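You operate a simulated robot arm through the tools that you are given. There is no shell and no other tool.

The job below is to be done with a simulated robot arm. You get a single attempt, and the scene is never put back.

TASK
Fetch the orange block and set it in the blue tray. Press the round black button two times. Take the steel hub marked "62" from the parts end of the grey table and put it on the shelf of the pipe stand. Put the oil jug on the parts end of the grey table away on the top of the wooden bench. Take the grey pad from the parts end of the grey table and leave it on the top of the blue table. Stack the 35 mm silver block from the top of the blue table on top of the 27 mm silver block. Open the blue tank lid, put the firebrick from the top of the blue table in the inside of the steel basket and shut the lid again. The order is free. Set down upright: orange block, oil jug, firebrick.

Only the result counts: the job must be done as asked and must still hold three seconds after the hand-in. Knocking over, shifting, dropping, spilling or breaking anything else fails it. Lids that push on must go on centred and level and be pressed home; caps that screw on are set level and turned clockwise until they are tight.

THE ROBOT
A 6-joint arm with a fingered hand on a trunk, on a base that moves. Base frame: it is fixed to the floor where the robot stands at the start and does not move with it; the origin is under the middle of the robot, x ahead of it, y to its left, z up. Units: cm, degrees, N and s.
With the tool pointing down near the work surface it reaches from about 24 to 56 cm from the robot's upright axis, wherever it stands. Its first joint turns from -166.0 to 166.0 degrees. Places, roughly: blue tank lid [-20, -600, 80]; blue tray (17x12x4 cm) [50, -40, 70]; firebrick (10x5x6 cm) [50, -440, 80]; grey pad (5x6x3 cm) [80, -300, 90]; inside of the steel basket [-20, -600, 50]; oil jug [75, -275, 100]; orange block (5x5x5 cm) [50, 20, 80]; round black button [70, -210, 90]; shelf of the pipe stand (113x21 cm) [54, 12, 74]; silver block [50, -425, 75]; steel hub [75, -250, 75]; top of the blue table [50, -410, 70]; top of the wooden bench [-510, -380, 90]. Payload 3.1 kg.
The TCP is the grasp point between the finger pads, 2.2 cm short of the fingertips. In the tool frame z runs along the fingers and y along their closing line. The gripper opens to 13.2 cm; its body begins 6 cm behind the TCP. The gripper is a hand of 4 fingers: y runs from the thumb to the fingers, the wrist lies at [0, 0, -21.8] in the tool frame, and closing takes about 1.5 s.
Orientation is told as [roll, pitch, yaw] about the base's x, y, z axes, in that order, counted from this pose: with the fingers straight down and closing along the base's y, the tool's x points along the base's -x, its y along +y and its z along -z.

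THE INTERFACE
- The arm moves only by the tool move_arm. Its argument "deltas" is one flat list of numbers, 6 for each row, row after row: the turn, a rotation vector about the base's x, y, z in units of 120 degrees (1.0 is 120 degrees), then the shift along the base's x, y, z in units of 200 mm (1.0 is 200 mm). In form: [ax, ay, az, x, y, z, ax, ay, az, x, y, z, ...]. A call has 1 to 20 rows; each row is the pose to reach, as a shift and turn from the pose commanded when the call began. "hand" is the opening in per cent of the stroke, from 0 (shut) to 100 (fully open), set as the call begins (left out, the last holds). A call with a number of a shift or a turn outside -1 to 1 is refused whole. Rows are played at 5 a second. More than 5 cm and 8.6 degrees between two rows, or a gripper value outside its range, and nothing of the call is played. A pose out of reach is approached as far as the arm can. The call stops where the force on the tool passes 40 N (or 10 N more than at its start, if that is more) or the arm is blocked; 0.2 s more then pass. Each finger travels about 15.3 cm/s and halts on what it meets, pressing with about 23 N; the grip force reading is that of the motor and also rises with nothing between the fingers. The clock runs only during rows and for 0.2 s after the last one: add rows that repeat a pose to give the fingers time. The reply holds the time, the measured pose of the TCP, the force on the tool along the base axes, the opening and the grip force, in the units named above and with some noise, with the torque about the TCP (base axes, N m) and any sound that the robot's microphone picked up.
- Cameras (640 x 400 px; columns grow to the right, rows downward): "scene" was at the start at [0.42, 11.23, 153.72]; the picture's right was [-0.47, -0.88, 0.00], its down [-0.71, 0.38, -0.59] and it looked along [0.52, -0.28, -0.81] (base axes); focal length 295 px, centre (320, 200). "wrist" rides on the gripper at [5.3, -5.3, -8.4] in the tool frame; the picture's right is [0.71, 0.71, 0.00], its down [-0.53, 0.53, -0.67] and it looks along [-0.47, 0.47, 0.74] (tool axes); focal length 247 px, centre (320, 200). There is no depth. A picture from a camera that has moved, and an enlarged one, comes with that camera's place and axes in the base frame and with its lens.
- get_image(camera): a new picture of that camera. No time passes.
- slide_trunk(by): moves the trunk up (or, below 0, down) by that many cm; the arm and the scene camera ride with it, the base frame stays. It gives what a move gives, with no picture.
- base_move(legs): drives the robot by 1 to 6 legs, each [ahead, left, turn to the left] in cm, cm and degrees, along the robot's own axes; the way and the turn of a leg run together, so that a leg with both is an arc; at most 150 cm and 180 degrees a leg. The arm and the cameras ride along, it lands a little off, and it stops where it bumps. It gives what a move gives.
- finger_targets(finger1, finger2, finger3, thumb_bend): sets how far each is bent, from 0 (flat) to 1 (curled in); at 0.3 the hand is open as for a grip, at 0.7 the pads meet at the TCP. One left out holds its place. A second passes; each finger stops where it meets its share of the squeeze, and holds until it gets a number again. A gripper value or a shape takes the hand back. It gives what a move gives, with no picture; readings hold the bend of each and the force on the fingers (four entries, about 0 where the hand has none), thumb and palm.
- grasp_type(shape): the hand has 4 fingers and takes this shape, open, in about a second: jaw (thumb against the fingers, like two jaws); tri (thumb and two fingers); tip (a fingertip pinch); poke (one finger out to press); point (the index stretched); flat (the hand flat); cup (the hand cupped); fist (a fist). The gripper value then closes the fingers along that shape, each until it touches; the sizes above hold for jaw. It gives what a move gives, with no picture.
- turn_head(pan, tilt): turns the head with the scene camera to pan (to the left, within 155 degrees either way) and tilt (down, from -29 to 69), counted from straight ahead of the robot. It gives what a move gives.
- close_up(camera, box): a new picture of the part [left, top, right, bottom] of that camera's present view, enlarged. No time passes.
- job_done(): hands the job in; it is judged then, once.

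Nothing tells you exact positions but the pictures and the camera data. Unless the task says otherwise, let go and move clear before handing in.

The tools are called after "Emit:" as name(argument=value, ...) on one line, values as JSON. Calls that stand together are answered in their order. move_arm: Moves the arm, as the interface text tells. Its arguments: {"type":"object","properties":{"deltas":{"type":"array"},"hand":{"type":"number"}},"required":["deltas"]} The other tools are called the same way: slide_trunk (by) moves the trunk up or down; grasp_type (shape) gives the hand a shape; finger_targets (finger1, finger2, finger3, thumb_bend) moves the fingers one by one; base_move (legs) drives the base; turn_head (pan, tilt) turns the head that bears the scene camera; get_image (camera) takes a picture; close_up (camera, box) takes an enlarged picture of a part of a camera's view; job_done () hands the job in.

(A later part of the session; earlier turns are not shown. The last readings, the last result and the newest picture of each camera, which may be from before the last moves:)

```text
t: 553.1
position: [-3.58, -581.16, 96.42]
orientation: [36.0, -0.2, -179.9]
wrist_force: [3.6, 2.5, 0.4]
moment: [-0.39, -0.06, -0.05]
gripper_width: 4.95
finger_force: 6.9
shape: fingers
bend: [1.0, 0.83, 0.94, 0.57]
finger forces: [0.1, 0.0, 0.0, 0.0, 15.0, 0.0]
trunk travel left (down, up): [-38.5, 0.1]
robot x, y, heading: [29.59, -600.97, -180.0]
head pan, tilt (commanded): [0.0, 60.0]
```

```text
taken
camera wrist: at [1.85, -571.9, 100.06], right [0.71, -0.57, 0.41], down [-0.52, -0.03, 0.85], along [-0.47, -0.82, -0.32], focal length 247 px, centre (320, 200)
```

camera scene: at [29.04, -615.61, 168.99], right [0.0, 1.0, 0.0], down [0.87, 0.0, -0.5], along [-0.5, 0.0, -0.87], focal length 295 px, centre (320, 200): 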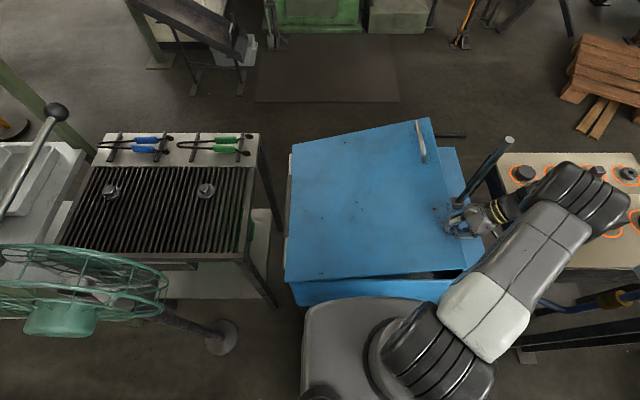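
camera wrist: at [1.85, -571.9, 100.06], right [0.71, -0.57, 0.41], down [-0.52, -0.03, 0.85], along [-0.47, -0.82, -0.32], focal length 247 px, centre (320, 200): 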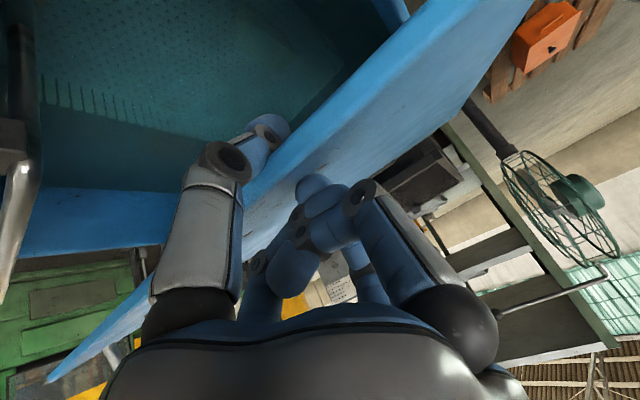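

The lid is nearly down. Continuing to the last couple of centimetres.

Emit:
move_arm(deltas=[0, 0, 0, 0, 0.015, -0.05, 0, 0, 0, 0, 0.03, -0.1, 0, 0, 0, 0, 0.045, -0.15, 0, 0, 0, 0, 0.058, -0.2, 0, 0, 0, 0, 0.07, -0.25, 0, 0, 0, 0, 0.08, -0.3, 0, 0, 0, 0, 0.09, -0.35, 0, 0, 0, 0, 0.1, -0.4])

Emit:
move_arm(deltas=[0, 0, 0, 0, 0.005, -0.04, 0, 0, 0, 0, 0.01, -0.08, 0, 0, 0, 0, 0.012, -0.12, 0, 0, 0, 0, 0.015, -0.16, 0, 0, 0, 0, 0.015, -0.2])

Emit:
get_image(camera="wrist")

Emit:
get_image(camera="scene")

```text
t: 554.9
position: [-3.56, -579.26, 88.63]
orientation: [36.1, -0.1, -180.0]
wrist_force: [0.7, -7.0, -0.9]
moment: [-0.66, -0.02, -0.02]
gripper_width: 5.17
finger_force: 21.8
shape: fingers
bend: [1.0, 0.84, 0.94, 0.55]
finger forces: [0.1, 27.2, 0.0, 0.0, 16.4, 0.0]
trunk travel left (down, up): [-38.5, 0.1]
robot x, y, heading: [29.49, -600.69, -180.0]
head pan, tilt (commanded): [0.0, 60.0]
```

```text
t: 556.1
position: [-3.5, -578.7, 84.41]
orientation: [35.9, -0.1, -179.9]
wrist_force: [-5.9, -5.4, -0.7]
moment: [-0.69, 0.05, 0.02]
gripper_width: 5.22
finger_force: 26.5
shape: fingers
bend: [1.0, 0.84, 0.94, 0.54]
finger forces: [0.0, 34.4, 0.0, 0.0, 19.3, 0.0]
trunk travel left (down, up): [-38.5, 0.1]
robot x, y, heading: [29.68, -601.12, -180.1]
head pan, tilt (commanded): [0.0, 60.0]
```

```text
taken
camera wrist: at [1.86, -569.65, 88.02], right [0.71, -0.57, 0.41], down [-0.52, -0.03, 0.85], along [-0.47, -0.82, -0.32], focal length 247 px, centre (320, 200)
```

wrist: 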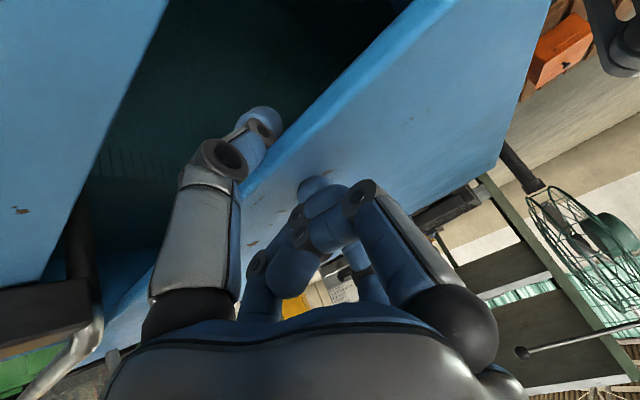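

```text
taken
camera scene: at [28.82, -615.75, 168.97], right [0.0, 1.0, 0.0], down [0.87, 0.0, -0.5], along [-0.5, 0.0, -0.87], focal length 295 px, centre (320, 200)
```

scene: 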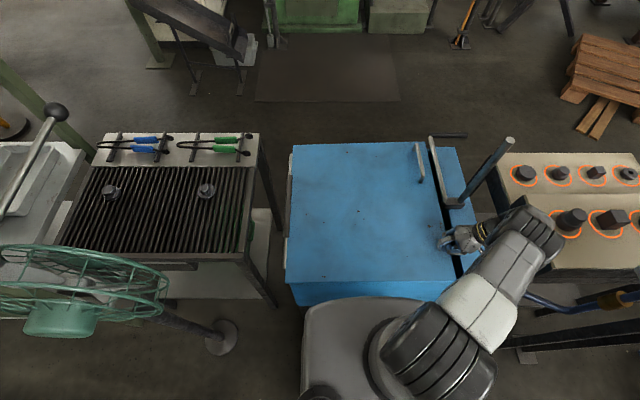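

Emit:
move_arm(deltas=[0, 0, 0, 0, 0, -0.03, 0, 0, 0, 0, 0, -0.06, 0, 0, 0, 0, 0, -0.08])

Emit:
finger_targets(thumb_bend=0.42)

Emit:
get_image(camera="wrist")

```text
t: 556.9
position: [-3.56, -578.74, 82.75]
orientation: [36.0, -0.2, -179.9]
wrist_force: [-8.4, -3.3, -0.9]
moment: [-0.68, 0.06, 0.05]
gripper_width: 5.32
finger_force: 28.6
shape: fingers
bend: [1.0, 0.85, 0.94, 0.54]
finger forces: [0.1, 37.3, 0.1, 0.0, 20.2, 0.0]
trunk travel left (down, up): [-38.5, 0.1]
robot x, y, heading: [29.87, -600.8, -179.8]
head pan, tilt (commanded): [0.0, 60.0]
```

```text
t: 557.9
position: [-3.4, -578.86, 82.75]
orientation: [36.0, -0.2, -179.9]
wrist_force: [0.4, -1.1, -0.1]
moment: [-0.03, 0.0, 0.0]
gripper_width: 6.32
finger_force: 0.1
shape: fingers
bend: [1.0, 0.82, 0.94, 0.42]
finger forces: [0.0, 0.0, 0.1, 0.0, 0.1, 0.1]
trunk travel left (down, up): [-38.5, 0.1]
robot x, y, heading: [29.67, -600.77, -179.6]
head pan, tilt (commanded): [0.0, 60.0]
```

```text
taken
camera wrist: at [1.99, -569.63, 86.39], right [0.71, -0.57, 0.41], down [-0.52, -0.03, 0.85], along [-0.47, -0.82, -0.32], focal length 247 px, centre (320, 200)
```

wrist: 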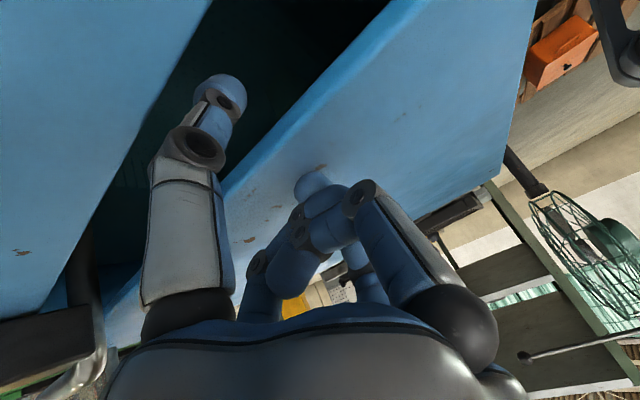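

The lid is closed and the thumb is free. Withdrawing the thumb along its own slant, then rising.

Emit:
move_arm(deltas=[0, 0, 0, 0, 0.03, 0.04, 0, 0, 0, 0, 0.06, 0.082, 0, 0, 0, 0, 0.1, 0.137, 0, 0, 0, 0, 0.15, 0.205, 0, 0, 0, 0, 0.2, 0.275, 0, 0, 0, 0, 0.24, 0.4, 0, 0, 0, 0, 0.24, 0.55, 0, 0, 0, 0.05, 0.24, 0.75, 0, 0, 0, 0.1, 0.24, 0.95])

Emit:
get_image(camera="wrist")

Emit:
close_up(camera="scene", box=[270, 120, 500, 310])

```text
t: 559.9
position: [-1.34, -573.84, 101.7]
orientation: [35.9, -0.1, -179.9]
wrist_force: [0.1, 0.1, -0.2]
moment: [-0.02, -0.04, 0.0]
gripper_width: 6.29
finger_force: 0.1
shape: fingers
bend: [1.0, 0.82, 0.94, 0.42]
finger forces: [0.0, 0.0, 0.0, 0.1, 0.0, 0.0]
trunk travel left (down, up): [-38.5, 0.1]
robot x, y, heading: [29.7, -600.88, -179.9]
head pan, tilt (commanded): [0.0, 60.0]
```

```text
taken
camera wrist: at [4.08, -564.62, 105.28], right [0.71, -0.57, 0.41], down [-0.52, -0.03, 0.85], along [-0.47, -0.82, -0.32], focal length 247 px, centre (320, 200)
```

wrist: 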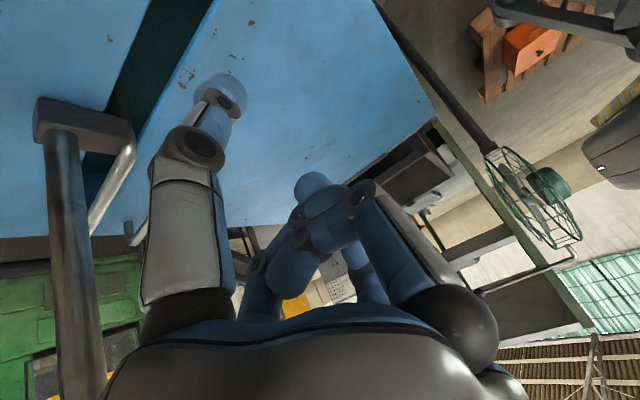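

```text
2.11 times, centred on (385, 215) of scene
camera zoom: at [29.01, -615.74, 168.98], right [0.0, 1.0, 0.0], down [0.87, 0.0, -0.5], along [-0.5, 0.0, -0.87], focal length 621 px, centre (183, 168)
```

zoom: 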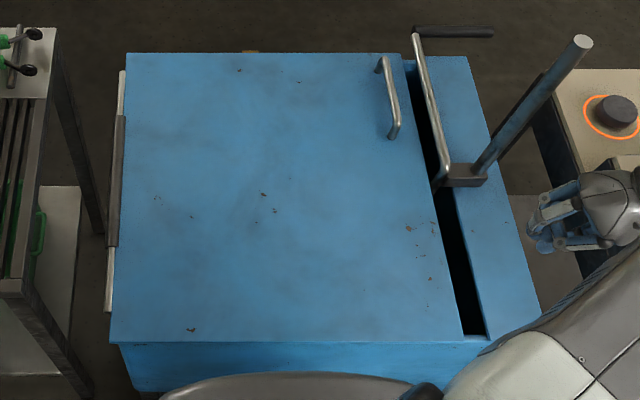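

The lid is shut flush. Levelling the hand, lowering the trunk, and backing away to fetch the oil jug.

Emit:
move_arm(deltas=[0.05, 0, 0, 0.02, -0.1, 0.1, 0.1, 0, 0, 0.05, -0.25, 0.2, 0.15, 0, 0, 0.05, -0.42, 0.3, 0.2, 0, 0, 0.05, -0.6, 0.4, 0.25, 0, 0, 0.05, -0.8, 0.5, 0.3, 0, 0, 0.05, -1.0, 0.6])

Emit:
slide_trunk(by=-16)

Emit:
base_move(legs=[[-56, 0, 0], [0, -96, 0]])

Emit:
grasp_type(shape="jaw")

```text
t: 561.3
position: [-0.38, -594.15, 113.97]
orientation: [-0.2, -0.3, -179.6]
wrist_force: [0.5, 0.7, -0.5]
moment: [0.0, -0.01, 0.0]
gripper_width: 6.3
finger_force: 0.1
shape: fingers
bend: [1.0, 0.82, 0.94, 0.42]
finger forces: [0.1, 0.0, 0.0, 0.1, 0.1, 0.0]
trunk travel left (down, up): [-38.5, 0.1]
robot x, y, heading: [29.69, -601.06, -179.9]
head pan, tilt (commanded): [0.0, 60.0]
```

```text
t: 563.1
position: [-0.52, -593.99, 97.97]
orientation: [-0.2, -0.1, -179.8]
wrist_force: [-0.5, 0.5, 0.2]
moment: [-0.02, 0.02, 0.01]
gripper_width: 6.3
finger_force: 0.1
shape: fingers
bend: [1.0, 0.82, 0.94, 0.42]
finger forces: [0.1, 0.1, 0.1, 0.0, 0.0, 0.1]
trunk travel left (down, up): [-22.5, 16.1]
robot x, y, heading: [29.8, -600.73, -180.0]
head pan, tilt (commanded): [0.0, 60.0]
```

```text
t: 571.0
position: [55.23, -495.84, 98.11]
orientation: [0.0, -0.1, 179.7]
wrist_force: [-0.3, -0.7, 0.1]
moment: [0.01, -0.03, -0.01]
gripper_width: 6.31
finger_force: 0.1
shape: fingers
bend: [1.0, 0.82, 0.94, 0.42]
finger forces: [0.1, 0.0, 0.0, 0.0, 0.0, 0.0]
trunk travel left (down, up): [-22.5, 16.1]
robot x, y, heading: [84.83, -502.82, 179.4]
head pan, tilt (commanded): [0.0, 60.0]
```

```text
t: 571.9
position: [55.07, -495.77, 98.05]
orientation: [0.0, -0.1, 179.7]
wrist_force: [0.4, 0.2, -0.2]
moment: [-0.01, -0.02, 0.03]
gripper_width: 13.21
finger_force: 0.1
shape: jaw
bend: [0.3, 0.3, 0.3, 0.3]
finger forces: [0.0, 0.1, 0.1, 0.1, 0.0, 0.1]
trunk travel left (down, up): [-22.5, 16.1]
robot x, y, heading: [85.32, -502.64, 179.6]
head pan, tilt (commanded): [0.0, 60.0]
```

Emit:
move_arm(deltas=[0, 0, 0, 0, -0.05, 0.2, 0, 0, 0, 0, -0.1, 0.4, 0, 0, 0, 0, -0.15, 0.6, 0, 0, 0, 0, -0.2, 0.8])

Emit:
base_move(legs=[[-56, 0, 0.5], [0, -110, 0], [0, -108, 0]])

Emit:
turn_head(pan=0, tilt=50)

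Emit:
get_image(camera="scene")

```text
t: 572.9
position: [55.32, -499.63, 113.99]
orientation: [-0.1, -0.1, 179.7]
wrist_force: [0.6, 0.5, -0.3]
moment: [0.02, -0.01, 0.01]
gripper_width: 13.17
finger_force: 0.0
shape: jaw
bend: [0.3, 0.3, 0.3, 0.3]
finger forces: [0.1, 0.0, 0.1, 0.1, 0.0, 0.1]
trunk travel left (down, up): [-22.5, 16.1]
robot x, y, heading: [85.16, -502.7, 179.6]
head pan, tilt (commanded): [0.0, 60.0]
```

```text
t: 586.5
position: [116.48, -283.26, 114.02]
orientation: [-0.1, -0.1, 178.7]
wrist_force: [-0.5, 0.0, -0.1]
moment: [-0.03, -0.01, 0.03]
gripper_width: 13.2
finger_force: 0.1
shape: jaw
bend: [0.3, 0.3, 0.3, 0.3]
finger forces: [0.0, 0.0, 0.0, 0.1, 0.0, 0.1]
trunk travel left (down, up): [-22.5, 16.1]
robot x, y, heading: [146.34, -287.23, 178.6]
head pan, tilt (commanded): [0.0, 60.0]
```

```text
t: 587.2
position: [116.49, -283.25, 113.97]
orientation: [0.0, -0.1, 178.6]
wrist_force: [-0.4, 0.7, 0.0]
moment: [-0.01, 0.02, 0.01]
gripper_width: 13.19
finger_force: 0.1
shape: jaw
bend: [0.3, 0.3, 0.3, 0.3]
finger forces: [0.1, 0.1, 0.0, 0.0, 0.0, 0.1]
trunk travel left (down, up): [-22.5, 16.1]
robot x, y, heading: [146.71, -286.81, 178.8]
head pan, tilt (commanded): [0.0, 50.0]
```

```text
taken
camera scene: at [144.36, -301.88, 154.25], right [0.02, 1.0, 0.0], down [0.77, -0.02, -0.64], along [-0.64, 0.02, -0.77], focal length 295 px, centre (320, 200)
```

scene: 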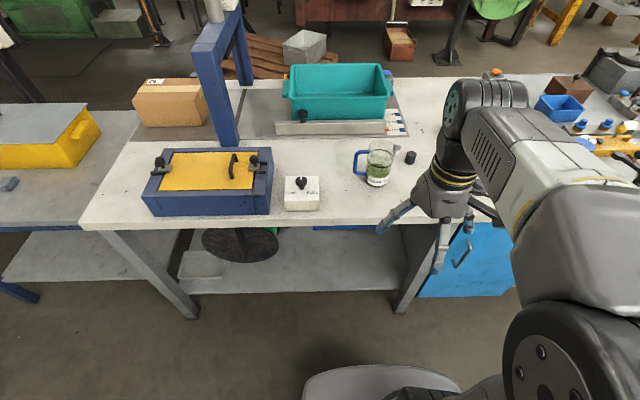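

The jug is in view with its handle towards -y and its spout towards +y. Closing in and measuring it.

Emit:
base_move(legs=[[26, 0, 1.3]])

Emit:
turn_head(pan=-5, tilt=55)

Emit:
get_image(camera="scene")

Emit:
close_up(camera="scene", box=[300, 120, 420, 220])

Emit:
get_image(camera="wrist")

```text
t: 589.0
position: [90.23, -283.36, 113.96]
orientation: [0.0, -0.1, 179.5]
wrist_force: [0.4, -0.8, -0.2]
moment: [0.0, -0.02, 0.03]
gripper_width: 13.21
finger_force: 0.1
shape: jaw
bend: [0.3, 0.3, 0.3, 0.3]
finger forces: [0.1, 0.0, 0.0, 0.0, 0.1, 0.0]
trunk travel left (down, up): [-22.5, 16.1]
robot x, y, heading: [120.78, -286.25, 179.3]
head pan, tilt (commanded): [0.0, 50.0]
```

```text
t: 589.7
position: [90.41, -283.48, 113.87]
orientation: [-0.1, -0.2, 179.6]
wrist_force: [0.0, 0.3, 0.5]
moment: [0.0, 0.02, -0.02]
gripper_width: 13.2
finger_force: 0.0
shape: jaw
bend: [0.3, 0.3, 0.3, 0.3]
finger forces: [0.0, 0.0, 0.0, 0.0, 0.0, 0.0]
trunk travel left (down, up): [-22.5, 16.1]
robot x, y, heading: [120.26, -286.56, 179.5]
head pan, tilt (commanded): [-5.0, 55.0]
```

```text
taken
camera scene: at [119.13, -300.84, 153.61], right [0.1, 1.0, 0.0], down [0.82, -0.08, -0.57], along [-0.57, 0.06, -0.82], focal length 295 px, centre (320, 200)
```

scene: 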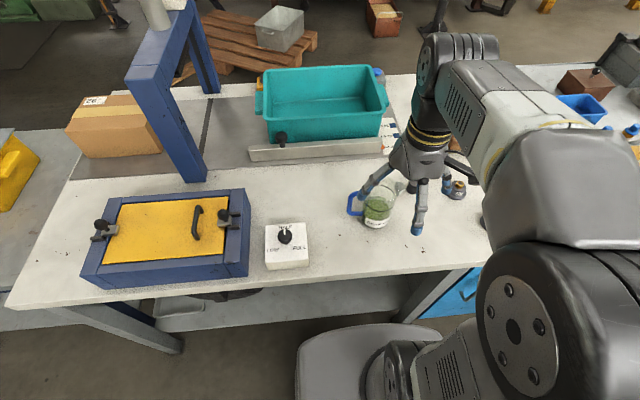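

```text
4.00 times, centred on (360, 170) of scene
camera zoom: at [119.13, -300.84, 153.61], right [0.1, 1.0, 0.0], down [0.82, -0.08, -0.57], along [-0.57, 0.06, -0.82], focal length 1179 px, centre (160, 320)
```

zoom: 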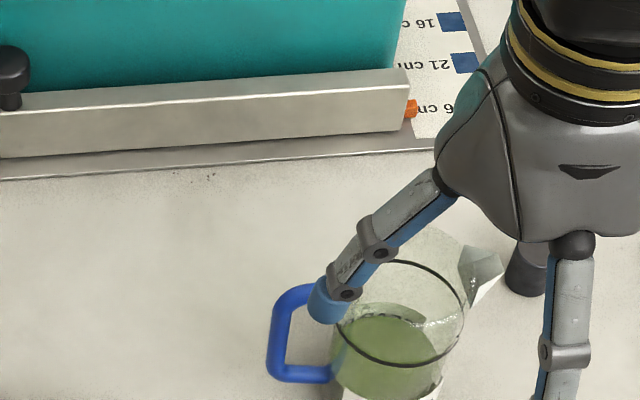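

```text
taken
camera wrist: at [95.94, -278.12, 122.29], right [0.7, -0.71, 0.0], down [-0.53, -0.52, 0.67], along [-0.48, -0.47, -0.74], focal length 247 px, centre (320, 200)
```

wrist: 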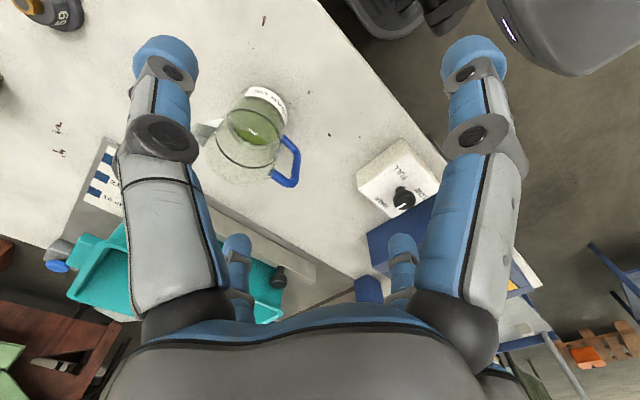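

Emit:
close_up(camera="wrist", box=[180, 70, 320, 200])

Emit:
close_up(camera="scene", box=[330, 170, 430, 240])

```text
3.08 times, centred on (250, 135) of wrist
camera zoom: at [95.94, -278.12, 122.29], right [0.7, -0.71, 0.0], down [-0.53, -0.52, 0.67], along [-0.48, -0.47, -0.74], focal length 760 px, centre (535, 400)
```

zoom: 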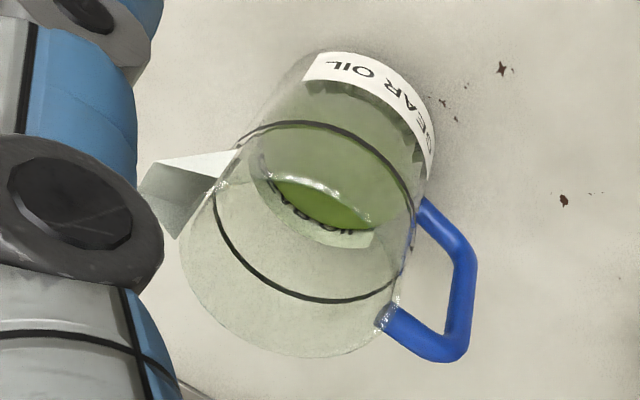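

```text
5.71 times, centred on (380, 205) of scene
camera zoom: at [119.13, -300.84, 153.61], right [0.1, 1.0, 0.0], down [0.82, -0.08, -0.57], along [-0.57, 0.06, -0.82], focal length 1685 px, centre (-23, 171)
```

zoom: 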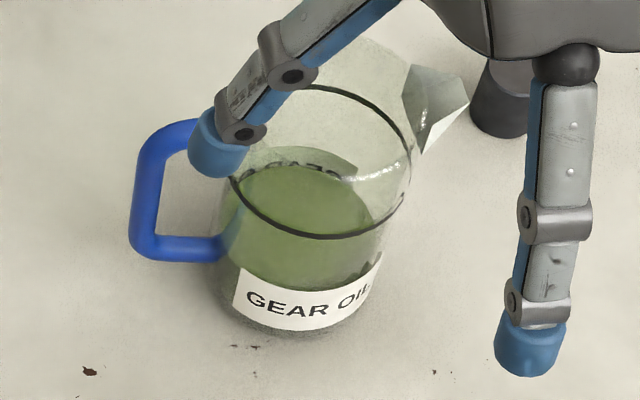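

The jug axis is at about (79.5, -281.7), radius about 3.9, rim z of about 99. The handle points to -y and the spout to about 111°. I'll turn the hand about 35° so the fingers fall between handle and spout, and move above it.

Emit:
move_arm(deltas=[0, 0, -0.05, -0.1, 0.015, 0, 0, 0, -0.1, -0.2, 0.03, 0, 0, 0, -0.15, -0.3, 0.045, 0, 0, 0, -0.2, -0.4, 0.06, 0, 0, 0, -0.25, -0.48, 0.075, 0, 0, 0, -0.2875, -0.54, 0.085, 0, 0, 0, -0.2875, -0.54, 0.085, 0], hand=100)

Emit:
get_image(camera="wrist")

Emit:
close_up(camera="scene", box=[300, 120, 460, 240])

```text
t: 591.3
position: [79.71, -281.71, 113.99]
orientation: [-0.1, -0.1, 145.0]
wrist_force: [-0.3, -0.4, 0.5]
moment: [-0.04, 0.03, 0.0]
gripper_width: 13.19
finger_force: 0.0
shape: jaw
bend: [0.3, 0.3, 0.3, 0.3]
finger forces: [0.1, 0.1, 0.1, 0.1, 0.0, 0.1]
trunk travel left (down, up): [-22.5, 16.1]
robot x, y, heading: [120.19, -286.68, 179.5]
head pan, tilt (commanded): [-5.0, 55.0]
```

```text
taken
camera wrist: at [87.27, -280.48, 122.28], right [0.17, -0.98, 0.0], down [-0.73, -0.13, 0.67], along [-0.66, -0.11, -0.74], focal length 247 px, centre (320, 200)
```

wrist: 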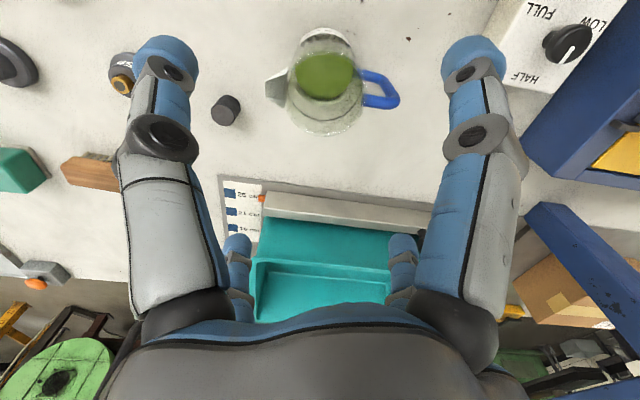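

```text
3.33 times, centred on (380, 180) of scene
camera zoom: at [119.13, -300.84, 153.6], right [0.1, 1.0, 0.0], down [0.82, -0.08, -0.57], along [-0.57, 0.06, -0.82], focal length 983 px, centre (120, 267)
```

zoom: 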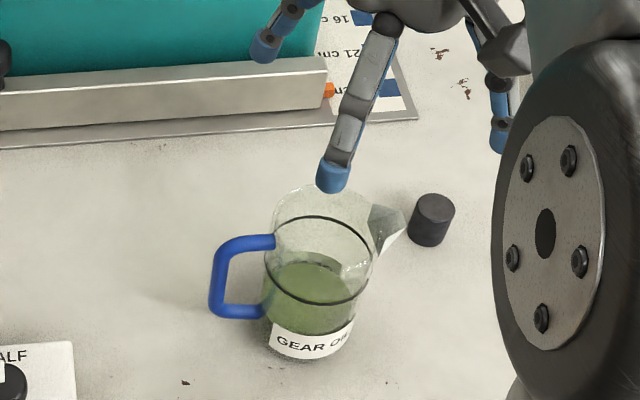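

Emit:
close_up(camera="wrist", box=[250, 10, 420, 150])

```text
2.86 times, centred on (335, 80) of wrist
camera zoom: at [87.27, -280.48, 122.28], right [0.17, -0.98, 0.0], down [-0.73, -0.13, 0.67], along [-0.66, -0.11, -0.74], focal length 706 px, centre (277, 543)
```

zoom: 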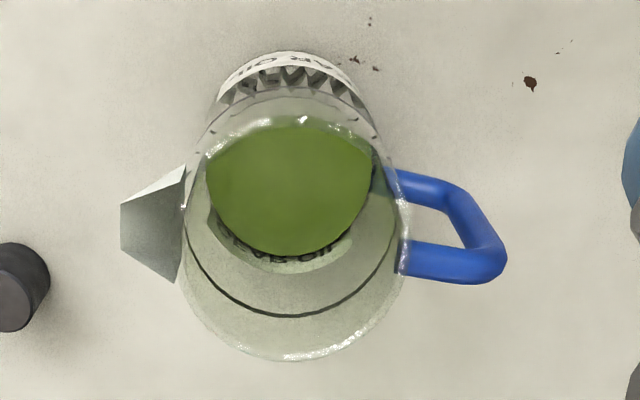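

The rim centre is at about (79.2, -282.3). Adjusting and descending around the jug.

Emit:
move_arm(deltas=[0, 0, 0, -0.022, -0.028, -0.15, 0, 0, 0, -0.022, -0.028, -0.3, 0, 0, 0, -0.022, -0.028, -0.45, 0, 0, 0, -0.022, -0.028, -0.55, 0, 0, 0, -0.022, -0.028, -0.65, 0, 0, 0, -0.022, -0.028, -0.7])

Emit:
get_image(camera="wrist")

Emit:
close_up(camera="scene", box=[300, 120, 460, 240])

```text
t: 592.7
position: [79.28, -281.97, 99.96]
orientation: [0.0, -0.2, 145.1]
wrist_force: [0.9, 0.0, 0.2]
moment: [-0.02, 0.0, 0.04]
gripper_width: 13.17
finger_force: 0.1
shape: jaw
bend: [0.3, 0.3, 0.3, 0.3]
finger forces: [0.0, 0.0, 0.1, 0.0, 0.1, 0.0]
trunk travel left (down, up): [-22.5, 16.1]
robot x, y, heading: [120.59, -287.24, 179.3]
head pan, tilt (commanded): [-5.0, 55.0]
```

```text
taken
camera wrist: at [86.8, -280.77, 108.28], right [0.18, -0.98, 0.0], down [-0.73, -0.13, 0.67], along [-0.66, -0.12, -0.74], focal length 247 px, centre (320, 200)
```

wrist: 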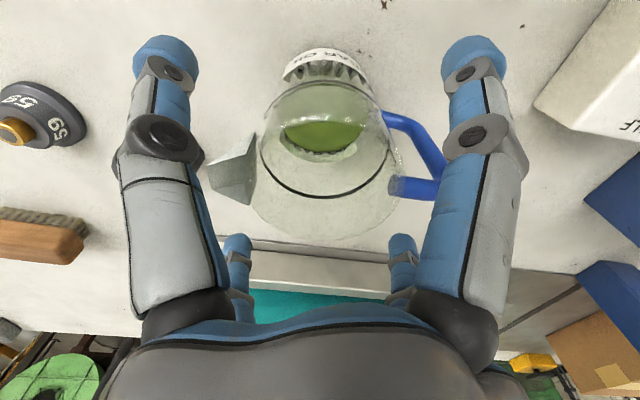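

```text
3.33 times, centred on (380, 180) of scene
camera zoom: at [119.1, -300.84, 153.6], right [0.1, 1.0, 0.0], down [0.82, -0.08, -0.57], along [-0.57, 0.06, -0.82], focal length 983 px, centre (120, 267)
```

zoom: 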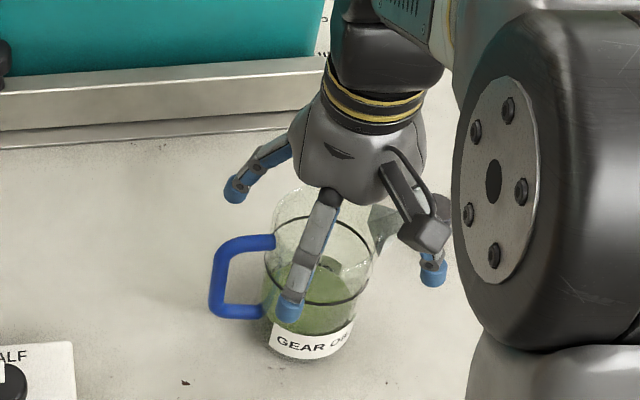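

The fingers straddle the jug with handle and spout between them. Descending the last bit, then closing with the individual finger control for a gentler squeeze.

Emit:
move_arm(deltas=[0, 0, 0, 0, -0.005, -0.06, 0, 0, 0, 0, -0.01, -0.12, 0, 0, 0, 0, -0.01, -0.18, 0, 0, 0, 0, -0.01, -0.23, 0, 0, 0, 0, -0.01, -0.265, 0, 0, 0, 0, -0.01, -0.265])

Emit:
get_image(camera="wrist")

Emit:
close_up(camera="scene", box=[300, 120, 460, 240])

```text
t: 594.1
position: [79.24, -282.4, 94.66]
orientation: [0.0, -0.1, 145.1]
wrist_force: [-0.7, -1.0, -0.4]
moment: [-0.01, 0.01, -0.02]
gripper_width: 13.18
finger_force: 0.0
shape: jaw
bend: [0.3, 0.3, 0.3, 0.3]
finger forces: [0.1, 0.1, 0.1, 0.0, 0.0, 0.0]
trunk travel left (down, up): [-22.5, 16.1]
robot x, y, heading: [120.37, -286.53, 179.4]
head pan, tilt (commanded): [-5.0, 55.0]
```

```text
taken
camera wrist: at [86.75, -281.06, 103.0], right [0.17, -0.98, 0.0], down [-0.73, -0.13, 0.67], along [-0.66, -0.12, -0.74], focal length 247 px, centre (320, 200)
```

wrist: 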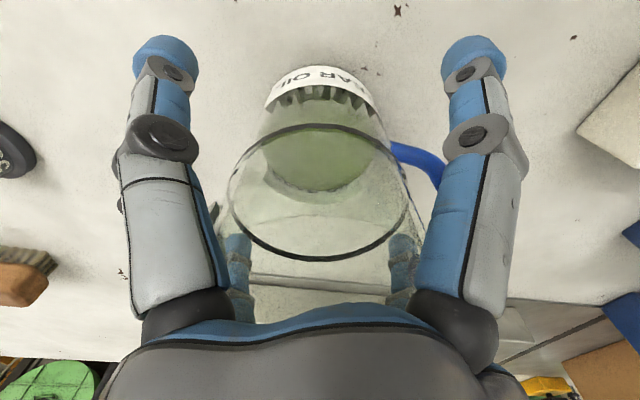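

```text
3.33 times, centred on (380, 180) of scene
camera zoom: at [119.11, -300.84, 153.6], right [0.1, 1.0, 0.0], down [0.82, -0.08, -0.57], along [-0.57, 0.06, -0.82], focal length 983 px, centre (120, 267)
```

zoom: 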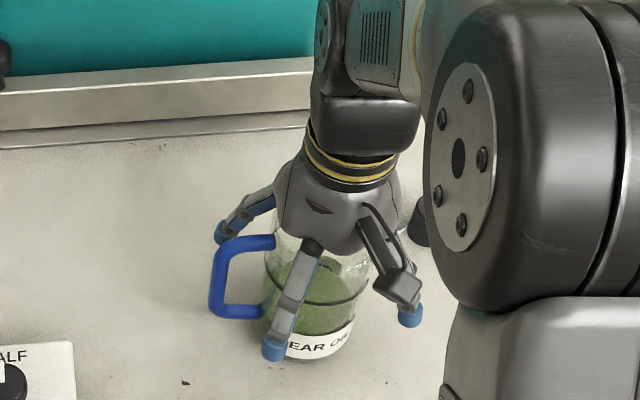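

Emit:
finger_targets(finger1=0.8, finger2=0.8, finger3=0.8, thumb_bend=0.8)

Emit:
get_image(camera="wrist")

Emit:
close_up(camera="scene", box=[300, 120, 460, 240])

```text
t: 595.1
position: [79.32, -282.29, 94.68]
orientation: [0.1, -0.1, 145.1]
wrist_force: [-0.4, 1.8, 4.3]
moment: [0.29, -0.13, 0.07]
gripper_width: 4.03
finger_force: 27.8
shape: fingers
bend: [0.47, 0.5, 0.46, 0.54]
finger forces: [14.9, 11.3, 13.3, 0.0, 17.1, 0.1]
trunk travel left (down, up): [-22.5, 16.1]
robot x, y, heading: [120.56, -286.68, 179.5]
head pan, tilt (commanded): [-5.0, 55.0]
```

```text
taken
camera wrist: at [86.76, -281.03, 103.03], right [0.18, -0.98, 0.0], down [-0.73, -0.13, 0.67], along [-0.66, -0.12, -0.74], focal length 247 px, centre (320, 200)
```

wrist: 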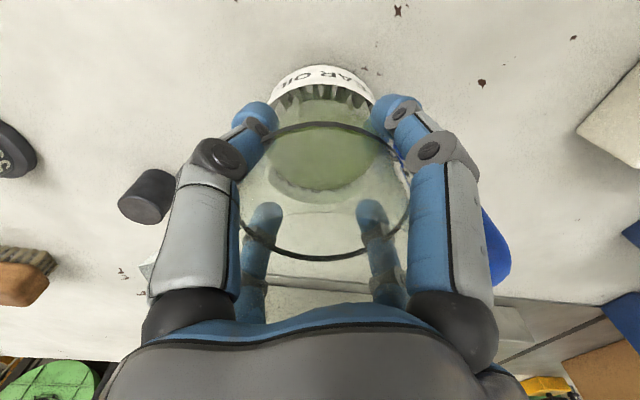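

```text
3.33 times, centred on (380, 180) of scene
camera zoom: at [119.14, -300.81, 153.61], right [0.1, 1.0, 0.0], down [0.82, -0.08, -0.57], along [-0.57, 0.06, -0.82], focal length 983 px, centre (120, 267)
```

zoom: 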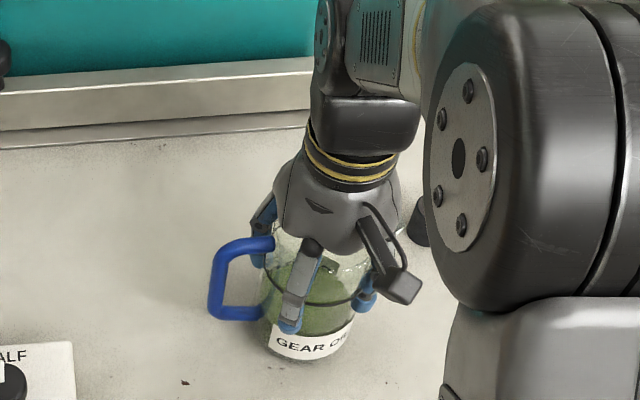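

The jug is gripped evenly at about 14 N per finger. Lifting slowly.

Emit:
move_arm(deltas=[0, 0, 0, 0, 0, 0.01, 0, 0, 0, 0, 0, 0.03, 0, 0, 0, 0, 0, 0.06, 0, 0, 0, 0, 0, 0.1, 0, 0, 0, 0, 0, 0.14, 0, 0, 0, 0, 0, 0.18, 0, 0, 0, 0, 0, 0.2])

Emit:
close_up(camera="scene", box=[300, 120, 460, 240])

```text
t: 596.7
position: [79.2, -282.54, 98.41]
orientation: [-0.1, -0.1, 145.1]
wrist_force: [0.5, 0.1, -3.0]
moment: [0.04, -0.03, 0.01]
gripper_width: 4.03
finger_force: 27.2
shape: fingers
bend: [0.47, 0.49, 0.46, 0.54]
finger forces: [14.5, 11.1, 12.1, 0.1, 16.3, 0.1]
trunk travel left (down, up): [-22.5, 16.1]
robot x, y, heading: [120.44, -286.67, 179.5]
head pan, tilt (commanded): [-5.0, 55.0]
```

```text
3.33 times, centred on (380, 180) of scene
camera zoom: at [119.08, -300.84, 153.6], right [0.1, 1.0, 0.0], down [0.82, -0.08, -0.57], along [-0.57, 0.06, -0.82], focal length 983 px, centre (120, 267)
```

zoom: 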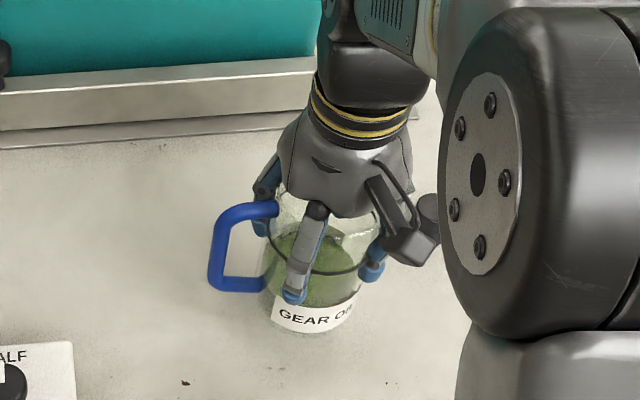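

The jug is lifted (about 3 N) and level. Raising further and retracting smoothly.

Emit:
move_arm(deltas=[0, 0, 0, 0, 0, 0.03, 0, 0, 0, 0, 0, 0.08, 0, 0, 0, 0, 0, 0.14, 0, 0, 0, 0, 0, 0.2, 0, 0, 0, 0, 0, 0.27, 0, 0, 0, 0, 0, 0.34, 0, 0, 0, 0, 0, 0.41, 0, 0, 0, 0, 0, 0.48, 0, 0, 0, 0, 0, 0.55, 0, 0, 0, 0.03, 0, 0.6, 0, 0, 0, 0.08, 0, 0.64, 0, 0, 0, 0.14, 0, 0.67, 0, 0, 0, 0.2, 0, 0.69, 0, 0, 0, 0.27, 0, 0.7, 0, 0, 0, 0.34, 0, 0.7, 0, 0, 0, 0.41, 0, 0.7, 0, 0, 0, 0.46, 0, 0.7, 0, 0, 0, 0.49, 0, 0.7, 0, 0, 0, 0.5, 0, 0.7])

Emit:
get_image(camera="wrist")

```text
t: 600.7
position: [89.32, -282.39, 112.48]
orientation: [0.0, -0.1, 145.1]
wrist_force: [0.5, -0.3, -2.6]
moment: [0.05, 0.02, -0.02]
gripper_width: 4.0
finger_force: 27.1
shape: fingers
bend: [0.47, 0.49, 0.46, 0.54]
finger forces: [14.1, 11.2, 11.7, 0.0, 16.2, 0.1]
trunk travel left (down, up): [-22.5, 16.1]
robot x, y, heading: [120.36, -286.78, 179.6]
head pan, tilt (commanded): [-5.0, 55.0]
```

```text
taken
camera wrist: at [96.79, -281.16, 120.94], right [0.18, -0.98, 0.0], down [-0.73, -0.13, 0.67], along [-0.66, -0.12, -0.74], focal length 247 px, centre (320, 200)
```

wrist: 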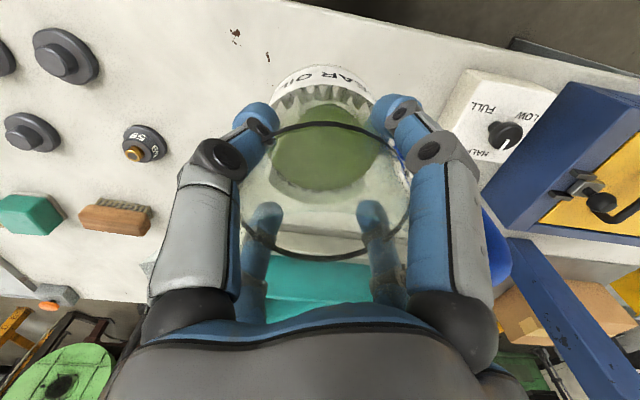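

Now the long drive to the wooden bench. First back to the start area, from where I'll look for a route.

Emit:
base_move(legs=[[-20, 0, 0.4], [0, -100, 0], [0, -92, 0]])

Emit:
base_move(legs=[[100, 0, 0], [90, 0, 0]])

Emit:
turn_head(pan=0, tilt=15)

Emit:
get_image(camera="scene")

Emit:
turn_head(pan=-50, tilt=15)

Emit:
get_image(camera="scene")

Emit:
turn_head(pan=50, tilt=15)

Emit:
get_image(camera="scene")

```text
t: 611.7
position: [111.5, -84.5, 112.55]
orientation: [-0.2, 0.0, 142.9]
wrist_force: [0.4, 0.5, -3.0]
moment: [0.07, 0.02, 0.03]
gripper_width: 4.0
finger_force: 26.3
shape: fingers
bend: [0.47, 0.49, 0.46, 0.54]
finger forces: [14.0, 11.2, 11.6, 0.0, 16.3, 0.1]
trunk travel left (down, up): [-22.5, 16.1]
robot x, y, heading: [142.82, -89.46, 177.2]
head pan, tilt (commanded): [-5.0, 55.0]
```

```text
t: 620.9
position: [-70.86, -75.7, 112.47]
orientation: [-0.1, -0.1, 143.8]
wrist_force: [0.0, -0.1, -3.5]
moment: [0.05, -0.01, 0.01]
gripper_width: 4.01
finger_force: 26.1
shape: fingers
bend: [0.47, 0.49, 0.46, 0.54]
finger forces: [14.0, 11.2, 11.5, 0.0, 16.3, 0.0]
trunk travel left (down, up): [-22.5, 16.1]
robot x, y, heading: [-39.65, -80.39, 177.9]
head pan, tilt (commanded): [-5.0, 55.0]
```

```text
t: 622.0
position: [-70.9, -75.57, 112.54]
orientation: [-0.1, -0.2, 143.9]
wrist_force: [0.0, -0.4, -2.8]
moment: [0.08, -0.01, 0.0]
gripper_width: 3.98
finger_force: 26.4
shape: fingers
bend: [0.47, 0.49, 0.46, 0.54]
finger forces: [14.0, 11.3, 11.5, 0.0, 16.3, 0.0]
trunk travel left (down, up): [-22.5, 16.1]
robot x, y, heading: [-40.1, -80.53, 178.3]
head pan, tilt (commanded): [0.0, 15.0]
```

```text
taken
camera scene: at [-43.68, -95.29, 159.62], right [0.03, 1.0, 0.0], down [0.26, -0.01, -0.97], along [-0.97, 0.03, -0.26], focal length 295 px, centre (320, 200)
```

scene: 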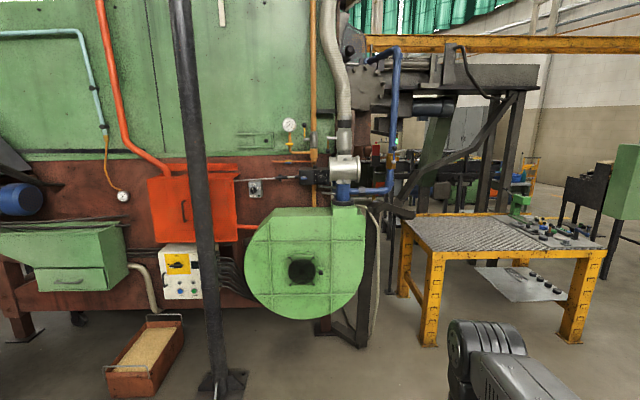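

```text
t: 623.1
position: [-70.87, -75.65, 112.56]
orientation: [-0.1, -0.1, 143.7]
wrist_force: [0.8, 0.5, -3.1]
moment: [0.06, 0.02, 0.01]
gripper_width: 3.99
finger_force: 26.8
shape: fingers
bend: [0.47, 0.49, 0.46, 0.54]
finger forces: [13.9, 11.2, 11.5, 0.0, 16.3, 0.0]
trunk travel left (down, up): [-22.5, 16.1]
robot x, y, heading: [-39.79, -80.75, 177.9]
head pan, tilt (commanded): [-50.0, 15.0]
```

```text
taken
camera scene: at [-40.13, -88.25, 159.63], right [0.79, 0.62, 0.0], down [0.16, -0.2, -0.97], along [-0.6, 0.76, -0.26], focal length 295 px, centre (320, 200)
```

scene: 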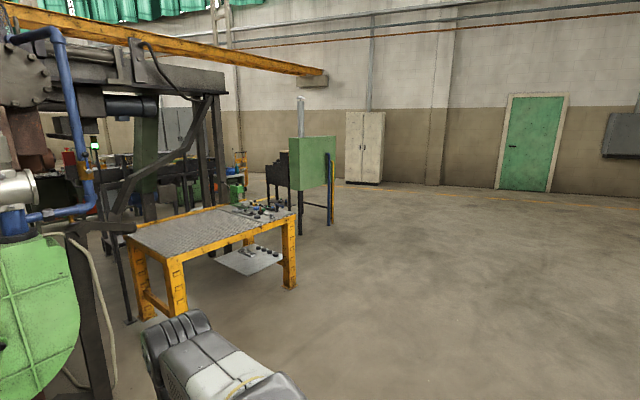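

```text
t: 624.9
position: [-70.95, -75.65, 112.53]
orientation: [-0.2, 0.0, 143.8]
wrist_force: [-0.2, 1.1, -3.1]
moment: [0.07, -0.01, -0.01]
gripper_width: 4.02
finger_force: 26.5
shape: fingers
bend: [0.47, 0.49, 0.46, 0.54]
finger forces: [14.0, 11.2, 11.5, 0.0, 16.2, 0.0]
trunk travel left (down, up): [-22.5, 16.1]
robot x, y, heading: [-39.96, -80.46, 178.3]
head pan, tilt (commanded): [50.0, 15.0]
```

```text
taken
camera scene: at [-40.57, -102.55, 159.63], right [-0.75, 0.67, 0.0], down [0.17, 0.19, -0.97], along [-0.64, -0.72, -0.26], focal length 295 px, centre (320, 200)
```

scene: 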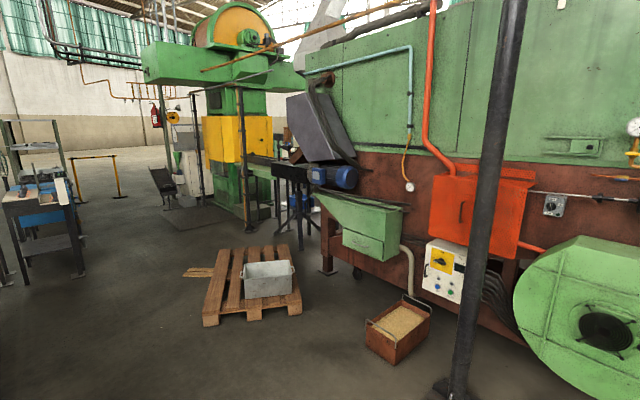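

The machine blocks the direct way, but the floor to the right (+y side) of the yellow grating table is open. I'll go round that side and look again.

Emit:
base_move(legs=[[0, 0, 1.9], [0, -110, 0], [0, -112, 0]])

Emit:
turn_head(pan=0, tilt=25)

Emit:
get_image(camera="scene")

```text
t: 636.4
position: [-64.73, 150.01, 112.59]
orientation: [-0.1, -0.1, 141.3]
wrist_force: [1.2, -0.3, -2.8]
moment: [0.05, 0.03, -0.01]
gripper_width: 4.0
finger_force: 26.5
shape: fingers
bend: [0.47, 0.49, 0.46, 0.54]
finger forces: [13.9, 11.2, 11.3, 0.1, 16.2, 0.0]
trunk travel left (down, up): [-22.5, 16.1]
robot x, y, heading: [-33.58, 143.86, 175.9]
head pan, tilt (commanded): [50.0, 15.0]
```

```text
t: 637.5
position: [-64.79, 149.98, 112.48]
orientation: [-0.1, -0.2, 141.4]
wrist_force: [0.3, 0.0, -3.8]
moment: [0.05, -0.03, 0.0]
gripper_width: 4.01
finger_force: 26.5
shape: fingers
bend: [0.47, 0.49, 0.46, 0.54]
finger forces: [13.9, 11.2, 11.3, 0.0, 16.2, 0.0]
trunk travel left (down, up): [-22.5, 16.1]
robot x, y, heading: [-34.05, 143.85, 175.8]
head pan, tilt (commanded): [0.0, 25.0]
```

```text
taken
camera scene: at [-38.28, 129.2, 158.0], right [0.07, 1.0, 0.0], down [0.42, -0.03, -0.91], along [-0.9, 0.07, -0.42], focal length 295 px, centre (320, 200)
```

scene: 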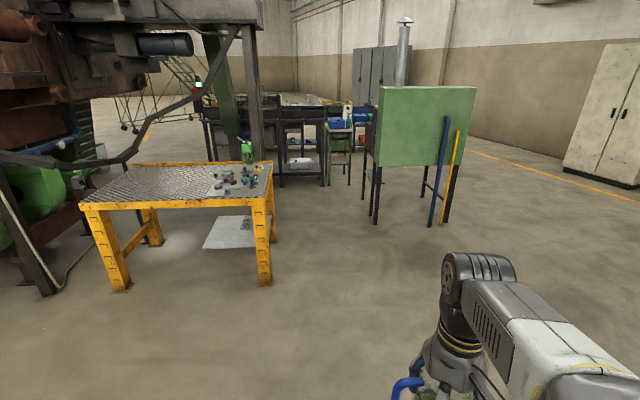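

There is a clear lane between the yellow table and the green panel. Driving along it and looking to the left behind the machine.

Emit:
base_move(legs=[[0, 0, 4.1], [140, 0, 0], [140, 0, 0]])

Emit:
turn_head(pan=60, tilt=18)

Emit:
get_image(camera="scene")

Emit:
turn_head(pan=20, tilt=18)

Emit:
get_image(camera="scene")

Emit:
turn_head(pan=100, tilt=18)

Emit:
get_image(camera="scene")

```text
t: 651.6
position: [-346.83, 145.23, 112.48]
orientation: [-0.1, -0.1, 146.5]
wrist_force: [-0.2, -0.2, -2.7]
moment: [0.0, -0.04, 0.02]
gripper_width: 3.99
finger_force: 26.8
shape: fingers
bend: [0.47, 0.49, 0.46, 0.54]
finger forces: [13.8, 11.2, 11.2, 0.1, 16.2, 0.1]
trunk travel left (down, up): [-22.5, 16.1]
robot x, y, heading: [-315.44, 141.57, -179.2]
head pan, tilt (commanded): [0.0, 25.0]
```

```text
t: 652.9
position: [-346.84, 145.3, 112.62]
orientation: [-0.1, -0.1, 146.5]
wrist_force: [-0.7, 0.0, -3.0]
moment: [0.05, -0.03, 0.02]
gripper_width: 3.98
finger_force: 26.0
shape: fingers
bend: [0.47, 0.49, 0.46, 0.54]
finger forces: [13.8, 11.2, 11.2, 0.1, 16.3, 0.1]
trunk travel left (down, up): [-22.5, 16.1]
robot x, y, heading: [-315.68, 141.96, -179.2]
head pan, tilt (commanded): [60.0, 18.0]
```

```text
taken
camera scene: at [-313.89, 118.9, 159.14], right [-0.87, 0.49, 0.0], down [0.15, 0.27, -0.95], along [-0.46, -0.83, -0.31], focal length 295 px, centre (320, 200)
```

scene: 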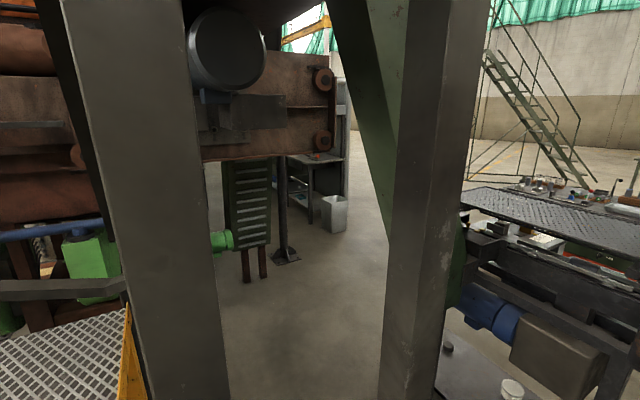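

```text
t: 654.0
position: [-346.67, 145.31, 112.63]
orientation: [-0.2, 0.0, 146.4]
wrist_force: [0.0, 0.2, -3.4]
moment: [0.03, 0.02, -0.03]
gripper_width: 3.98
finger_force: 25.9
shape: fingers
bend: [0.47, 0.49, 0.46, 0.54]
finger forces: [13.9, 11.2, 11.3, 0.0, 16.3, 0.0]
trunk travel left (down, up): [-22.5, 16.1]
robot x, y, heading: [-315.5, 141.98, -179.3]
head pan, tilt (commanded): [20.0, 18.0]
```

```text
taken
camera scene: at [-318.05, 123.71, 159.14], right [-0.36, 0.93, 0.0], down [0.29, 0.11, -0.95], along [-0.89, -0.34, -0.31], focal length 295 px, centre (320, 200)
```

scene: 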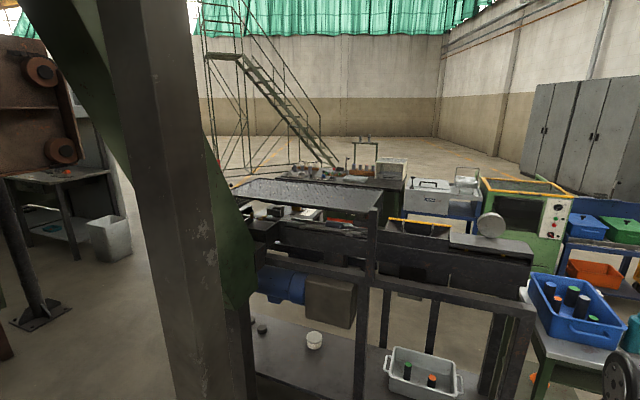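

```text
t: 655.5
position: [-346.82, 145.22, 112.56]
orientation: [-0.1, -0.1, 146.6]
wrist_force: [0.2, 0.5, -3.2]
moment: [0.06, -0.02, -0.02]
gripper_width: 4.0
finger_force: 26.5
shape: fingers
bend: [0.47, 0.49, 0.46, 0.54]
finger forces: [13.8, 11.2, 11.4, 0.0, 16.2, 0.1]
trunk travel left (down, up): [-22.5, 16.1]
robot x, y, heading: [-315.48, 141.83, -178.9]
head pan, tilt (commanded): [100.0, 18.0]
```

```text
taken
camera scene: at [-307.59, 117.88, 159.14], right [-0.98, -0.19, 0.0], down [-0.06, 0.3, -0.95], along [0.18, -0.93, -0.31], focal length 295 px, centre (320, 200)
```

scene: 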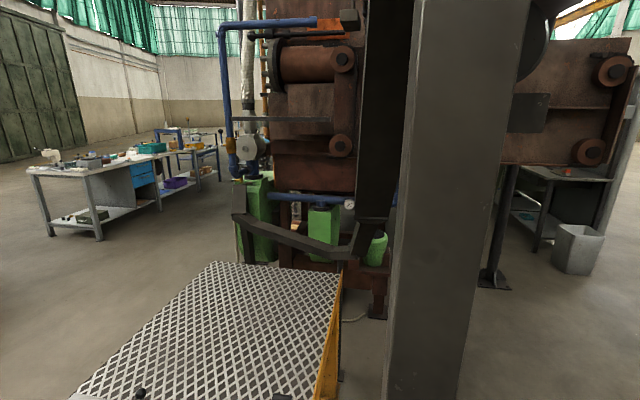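

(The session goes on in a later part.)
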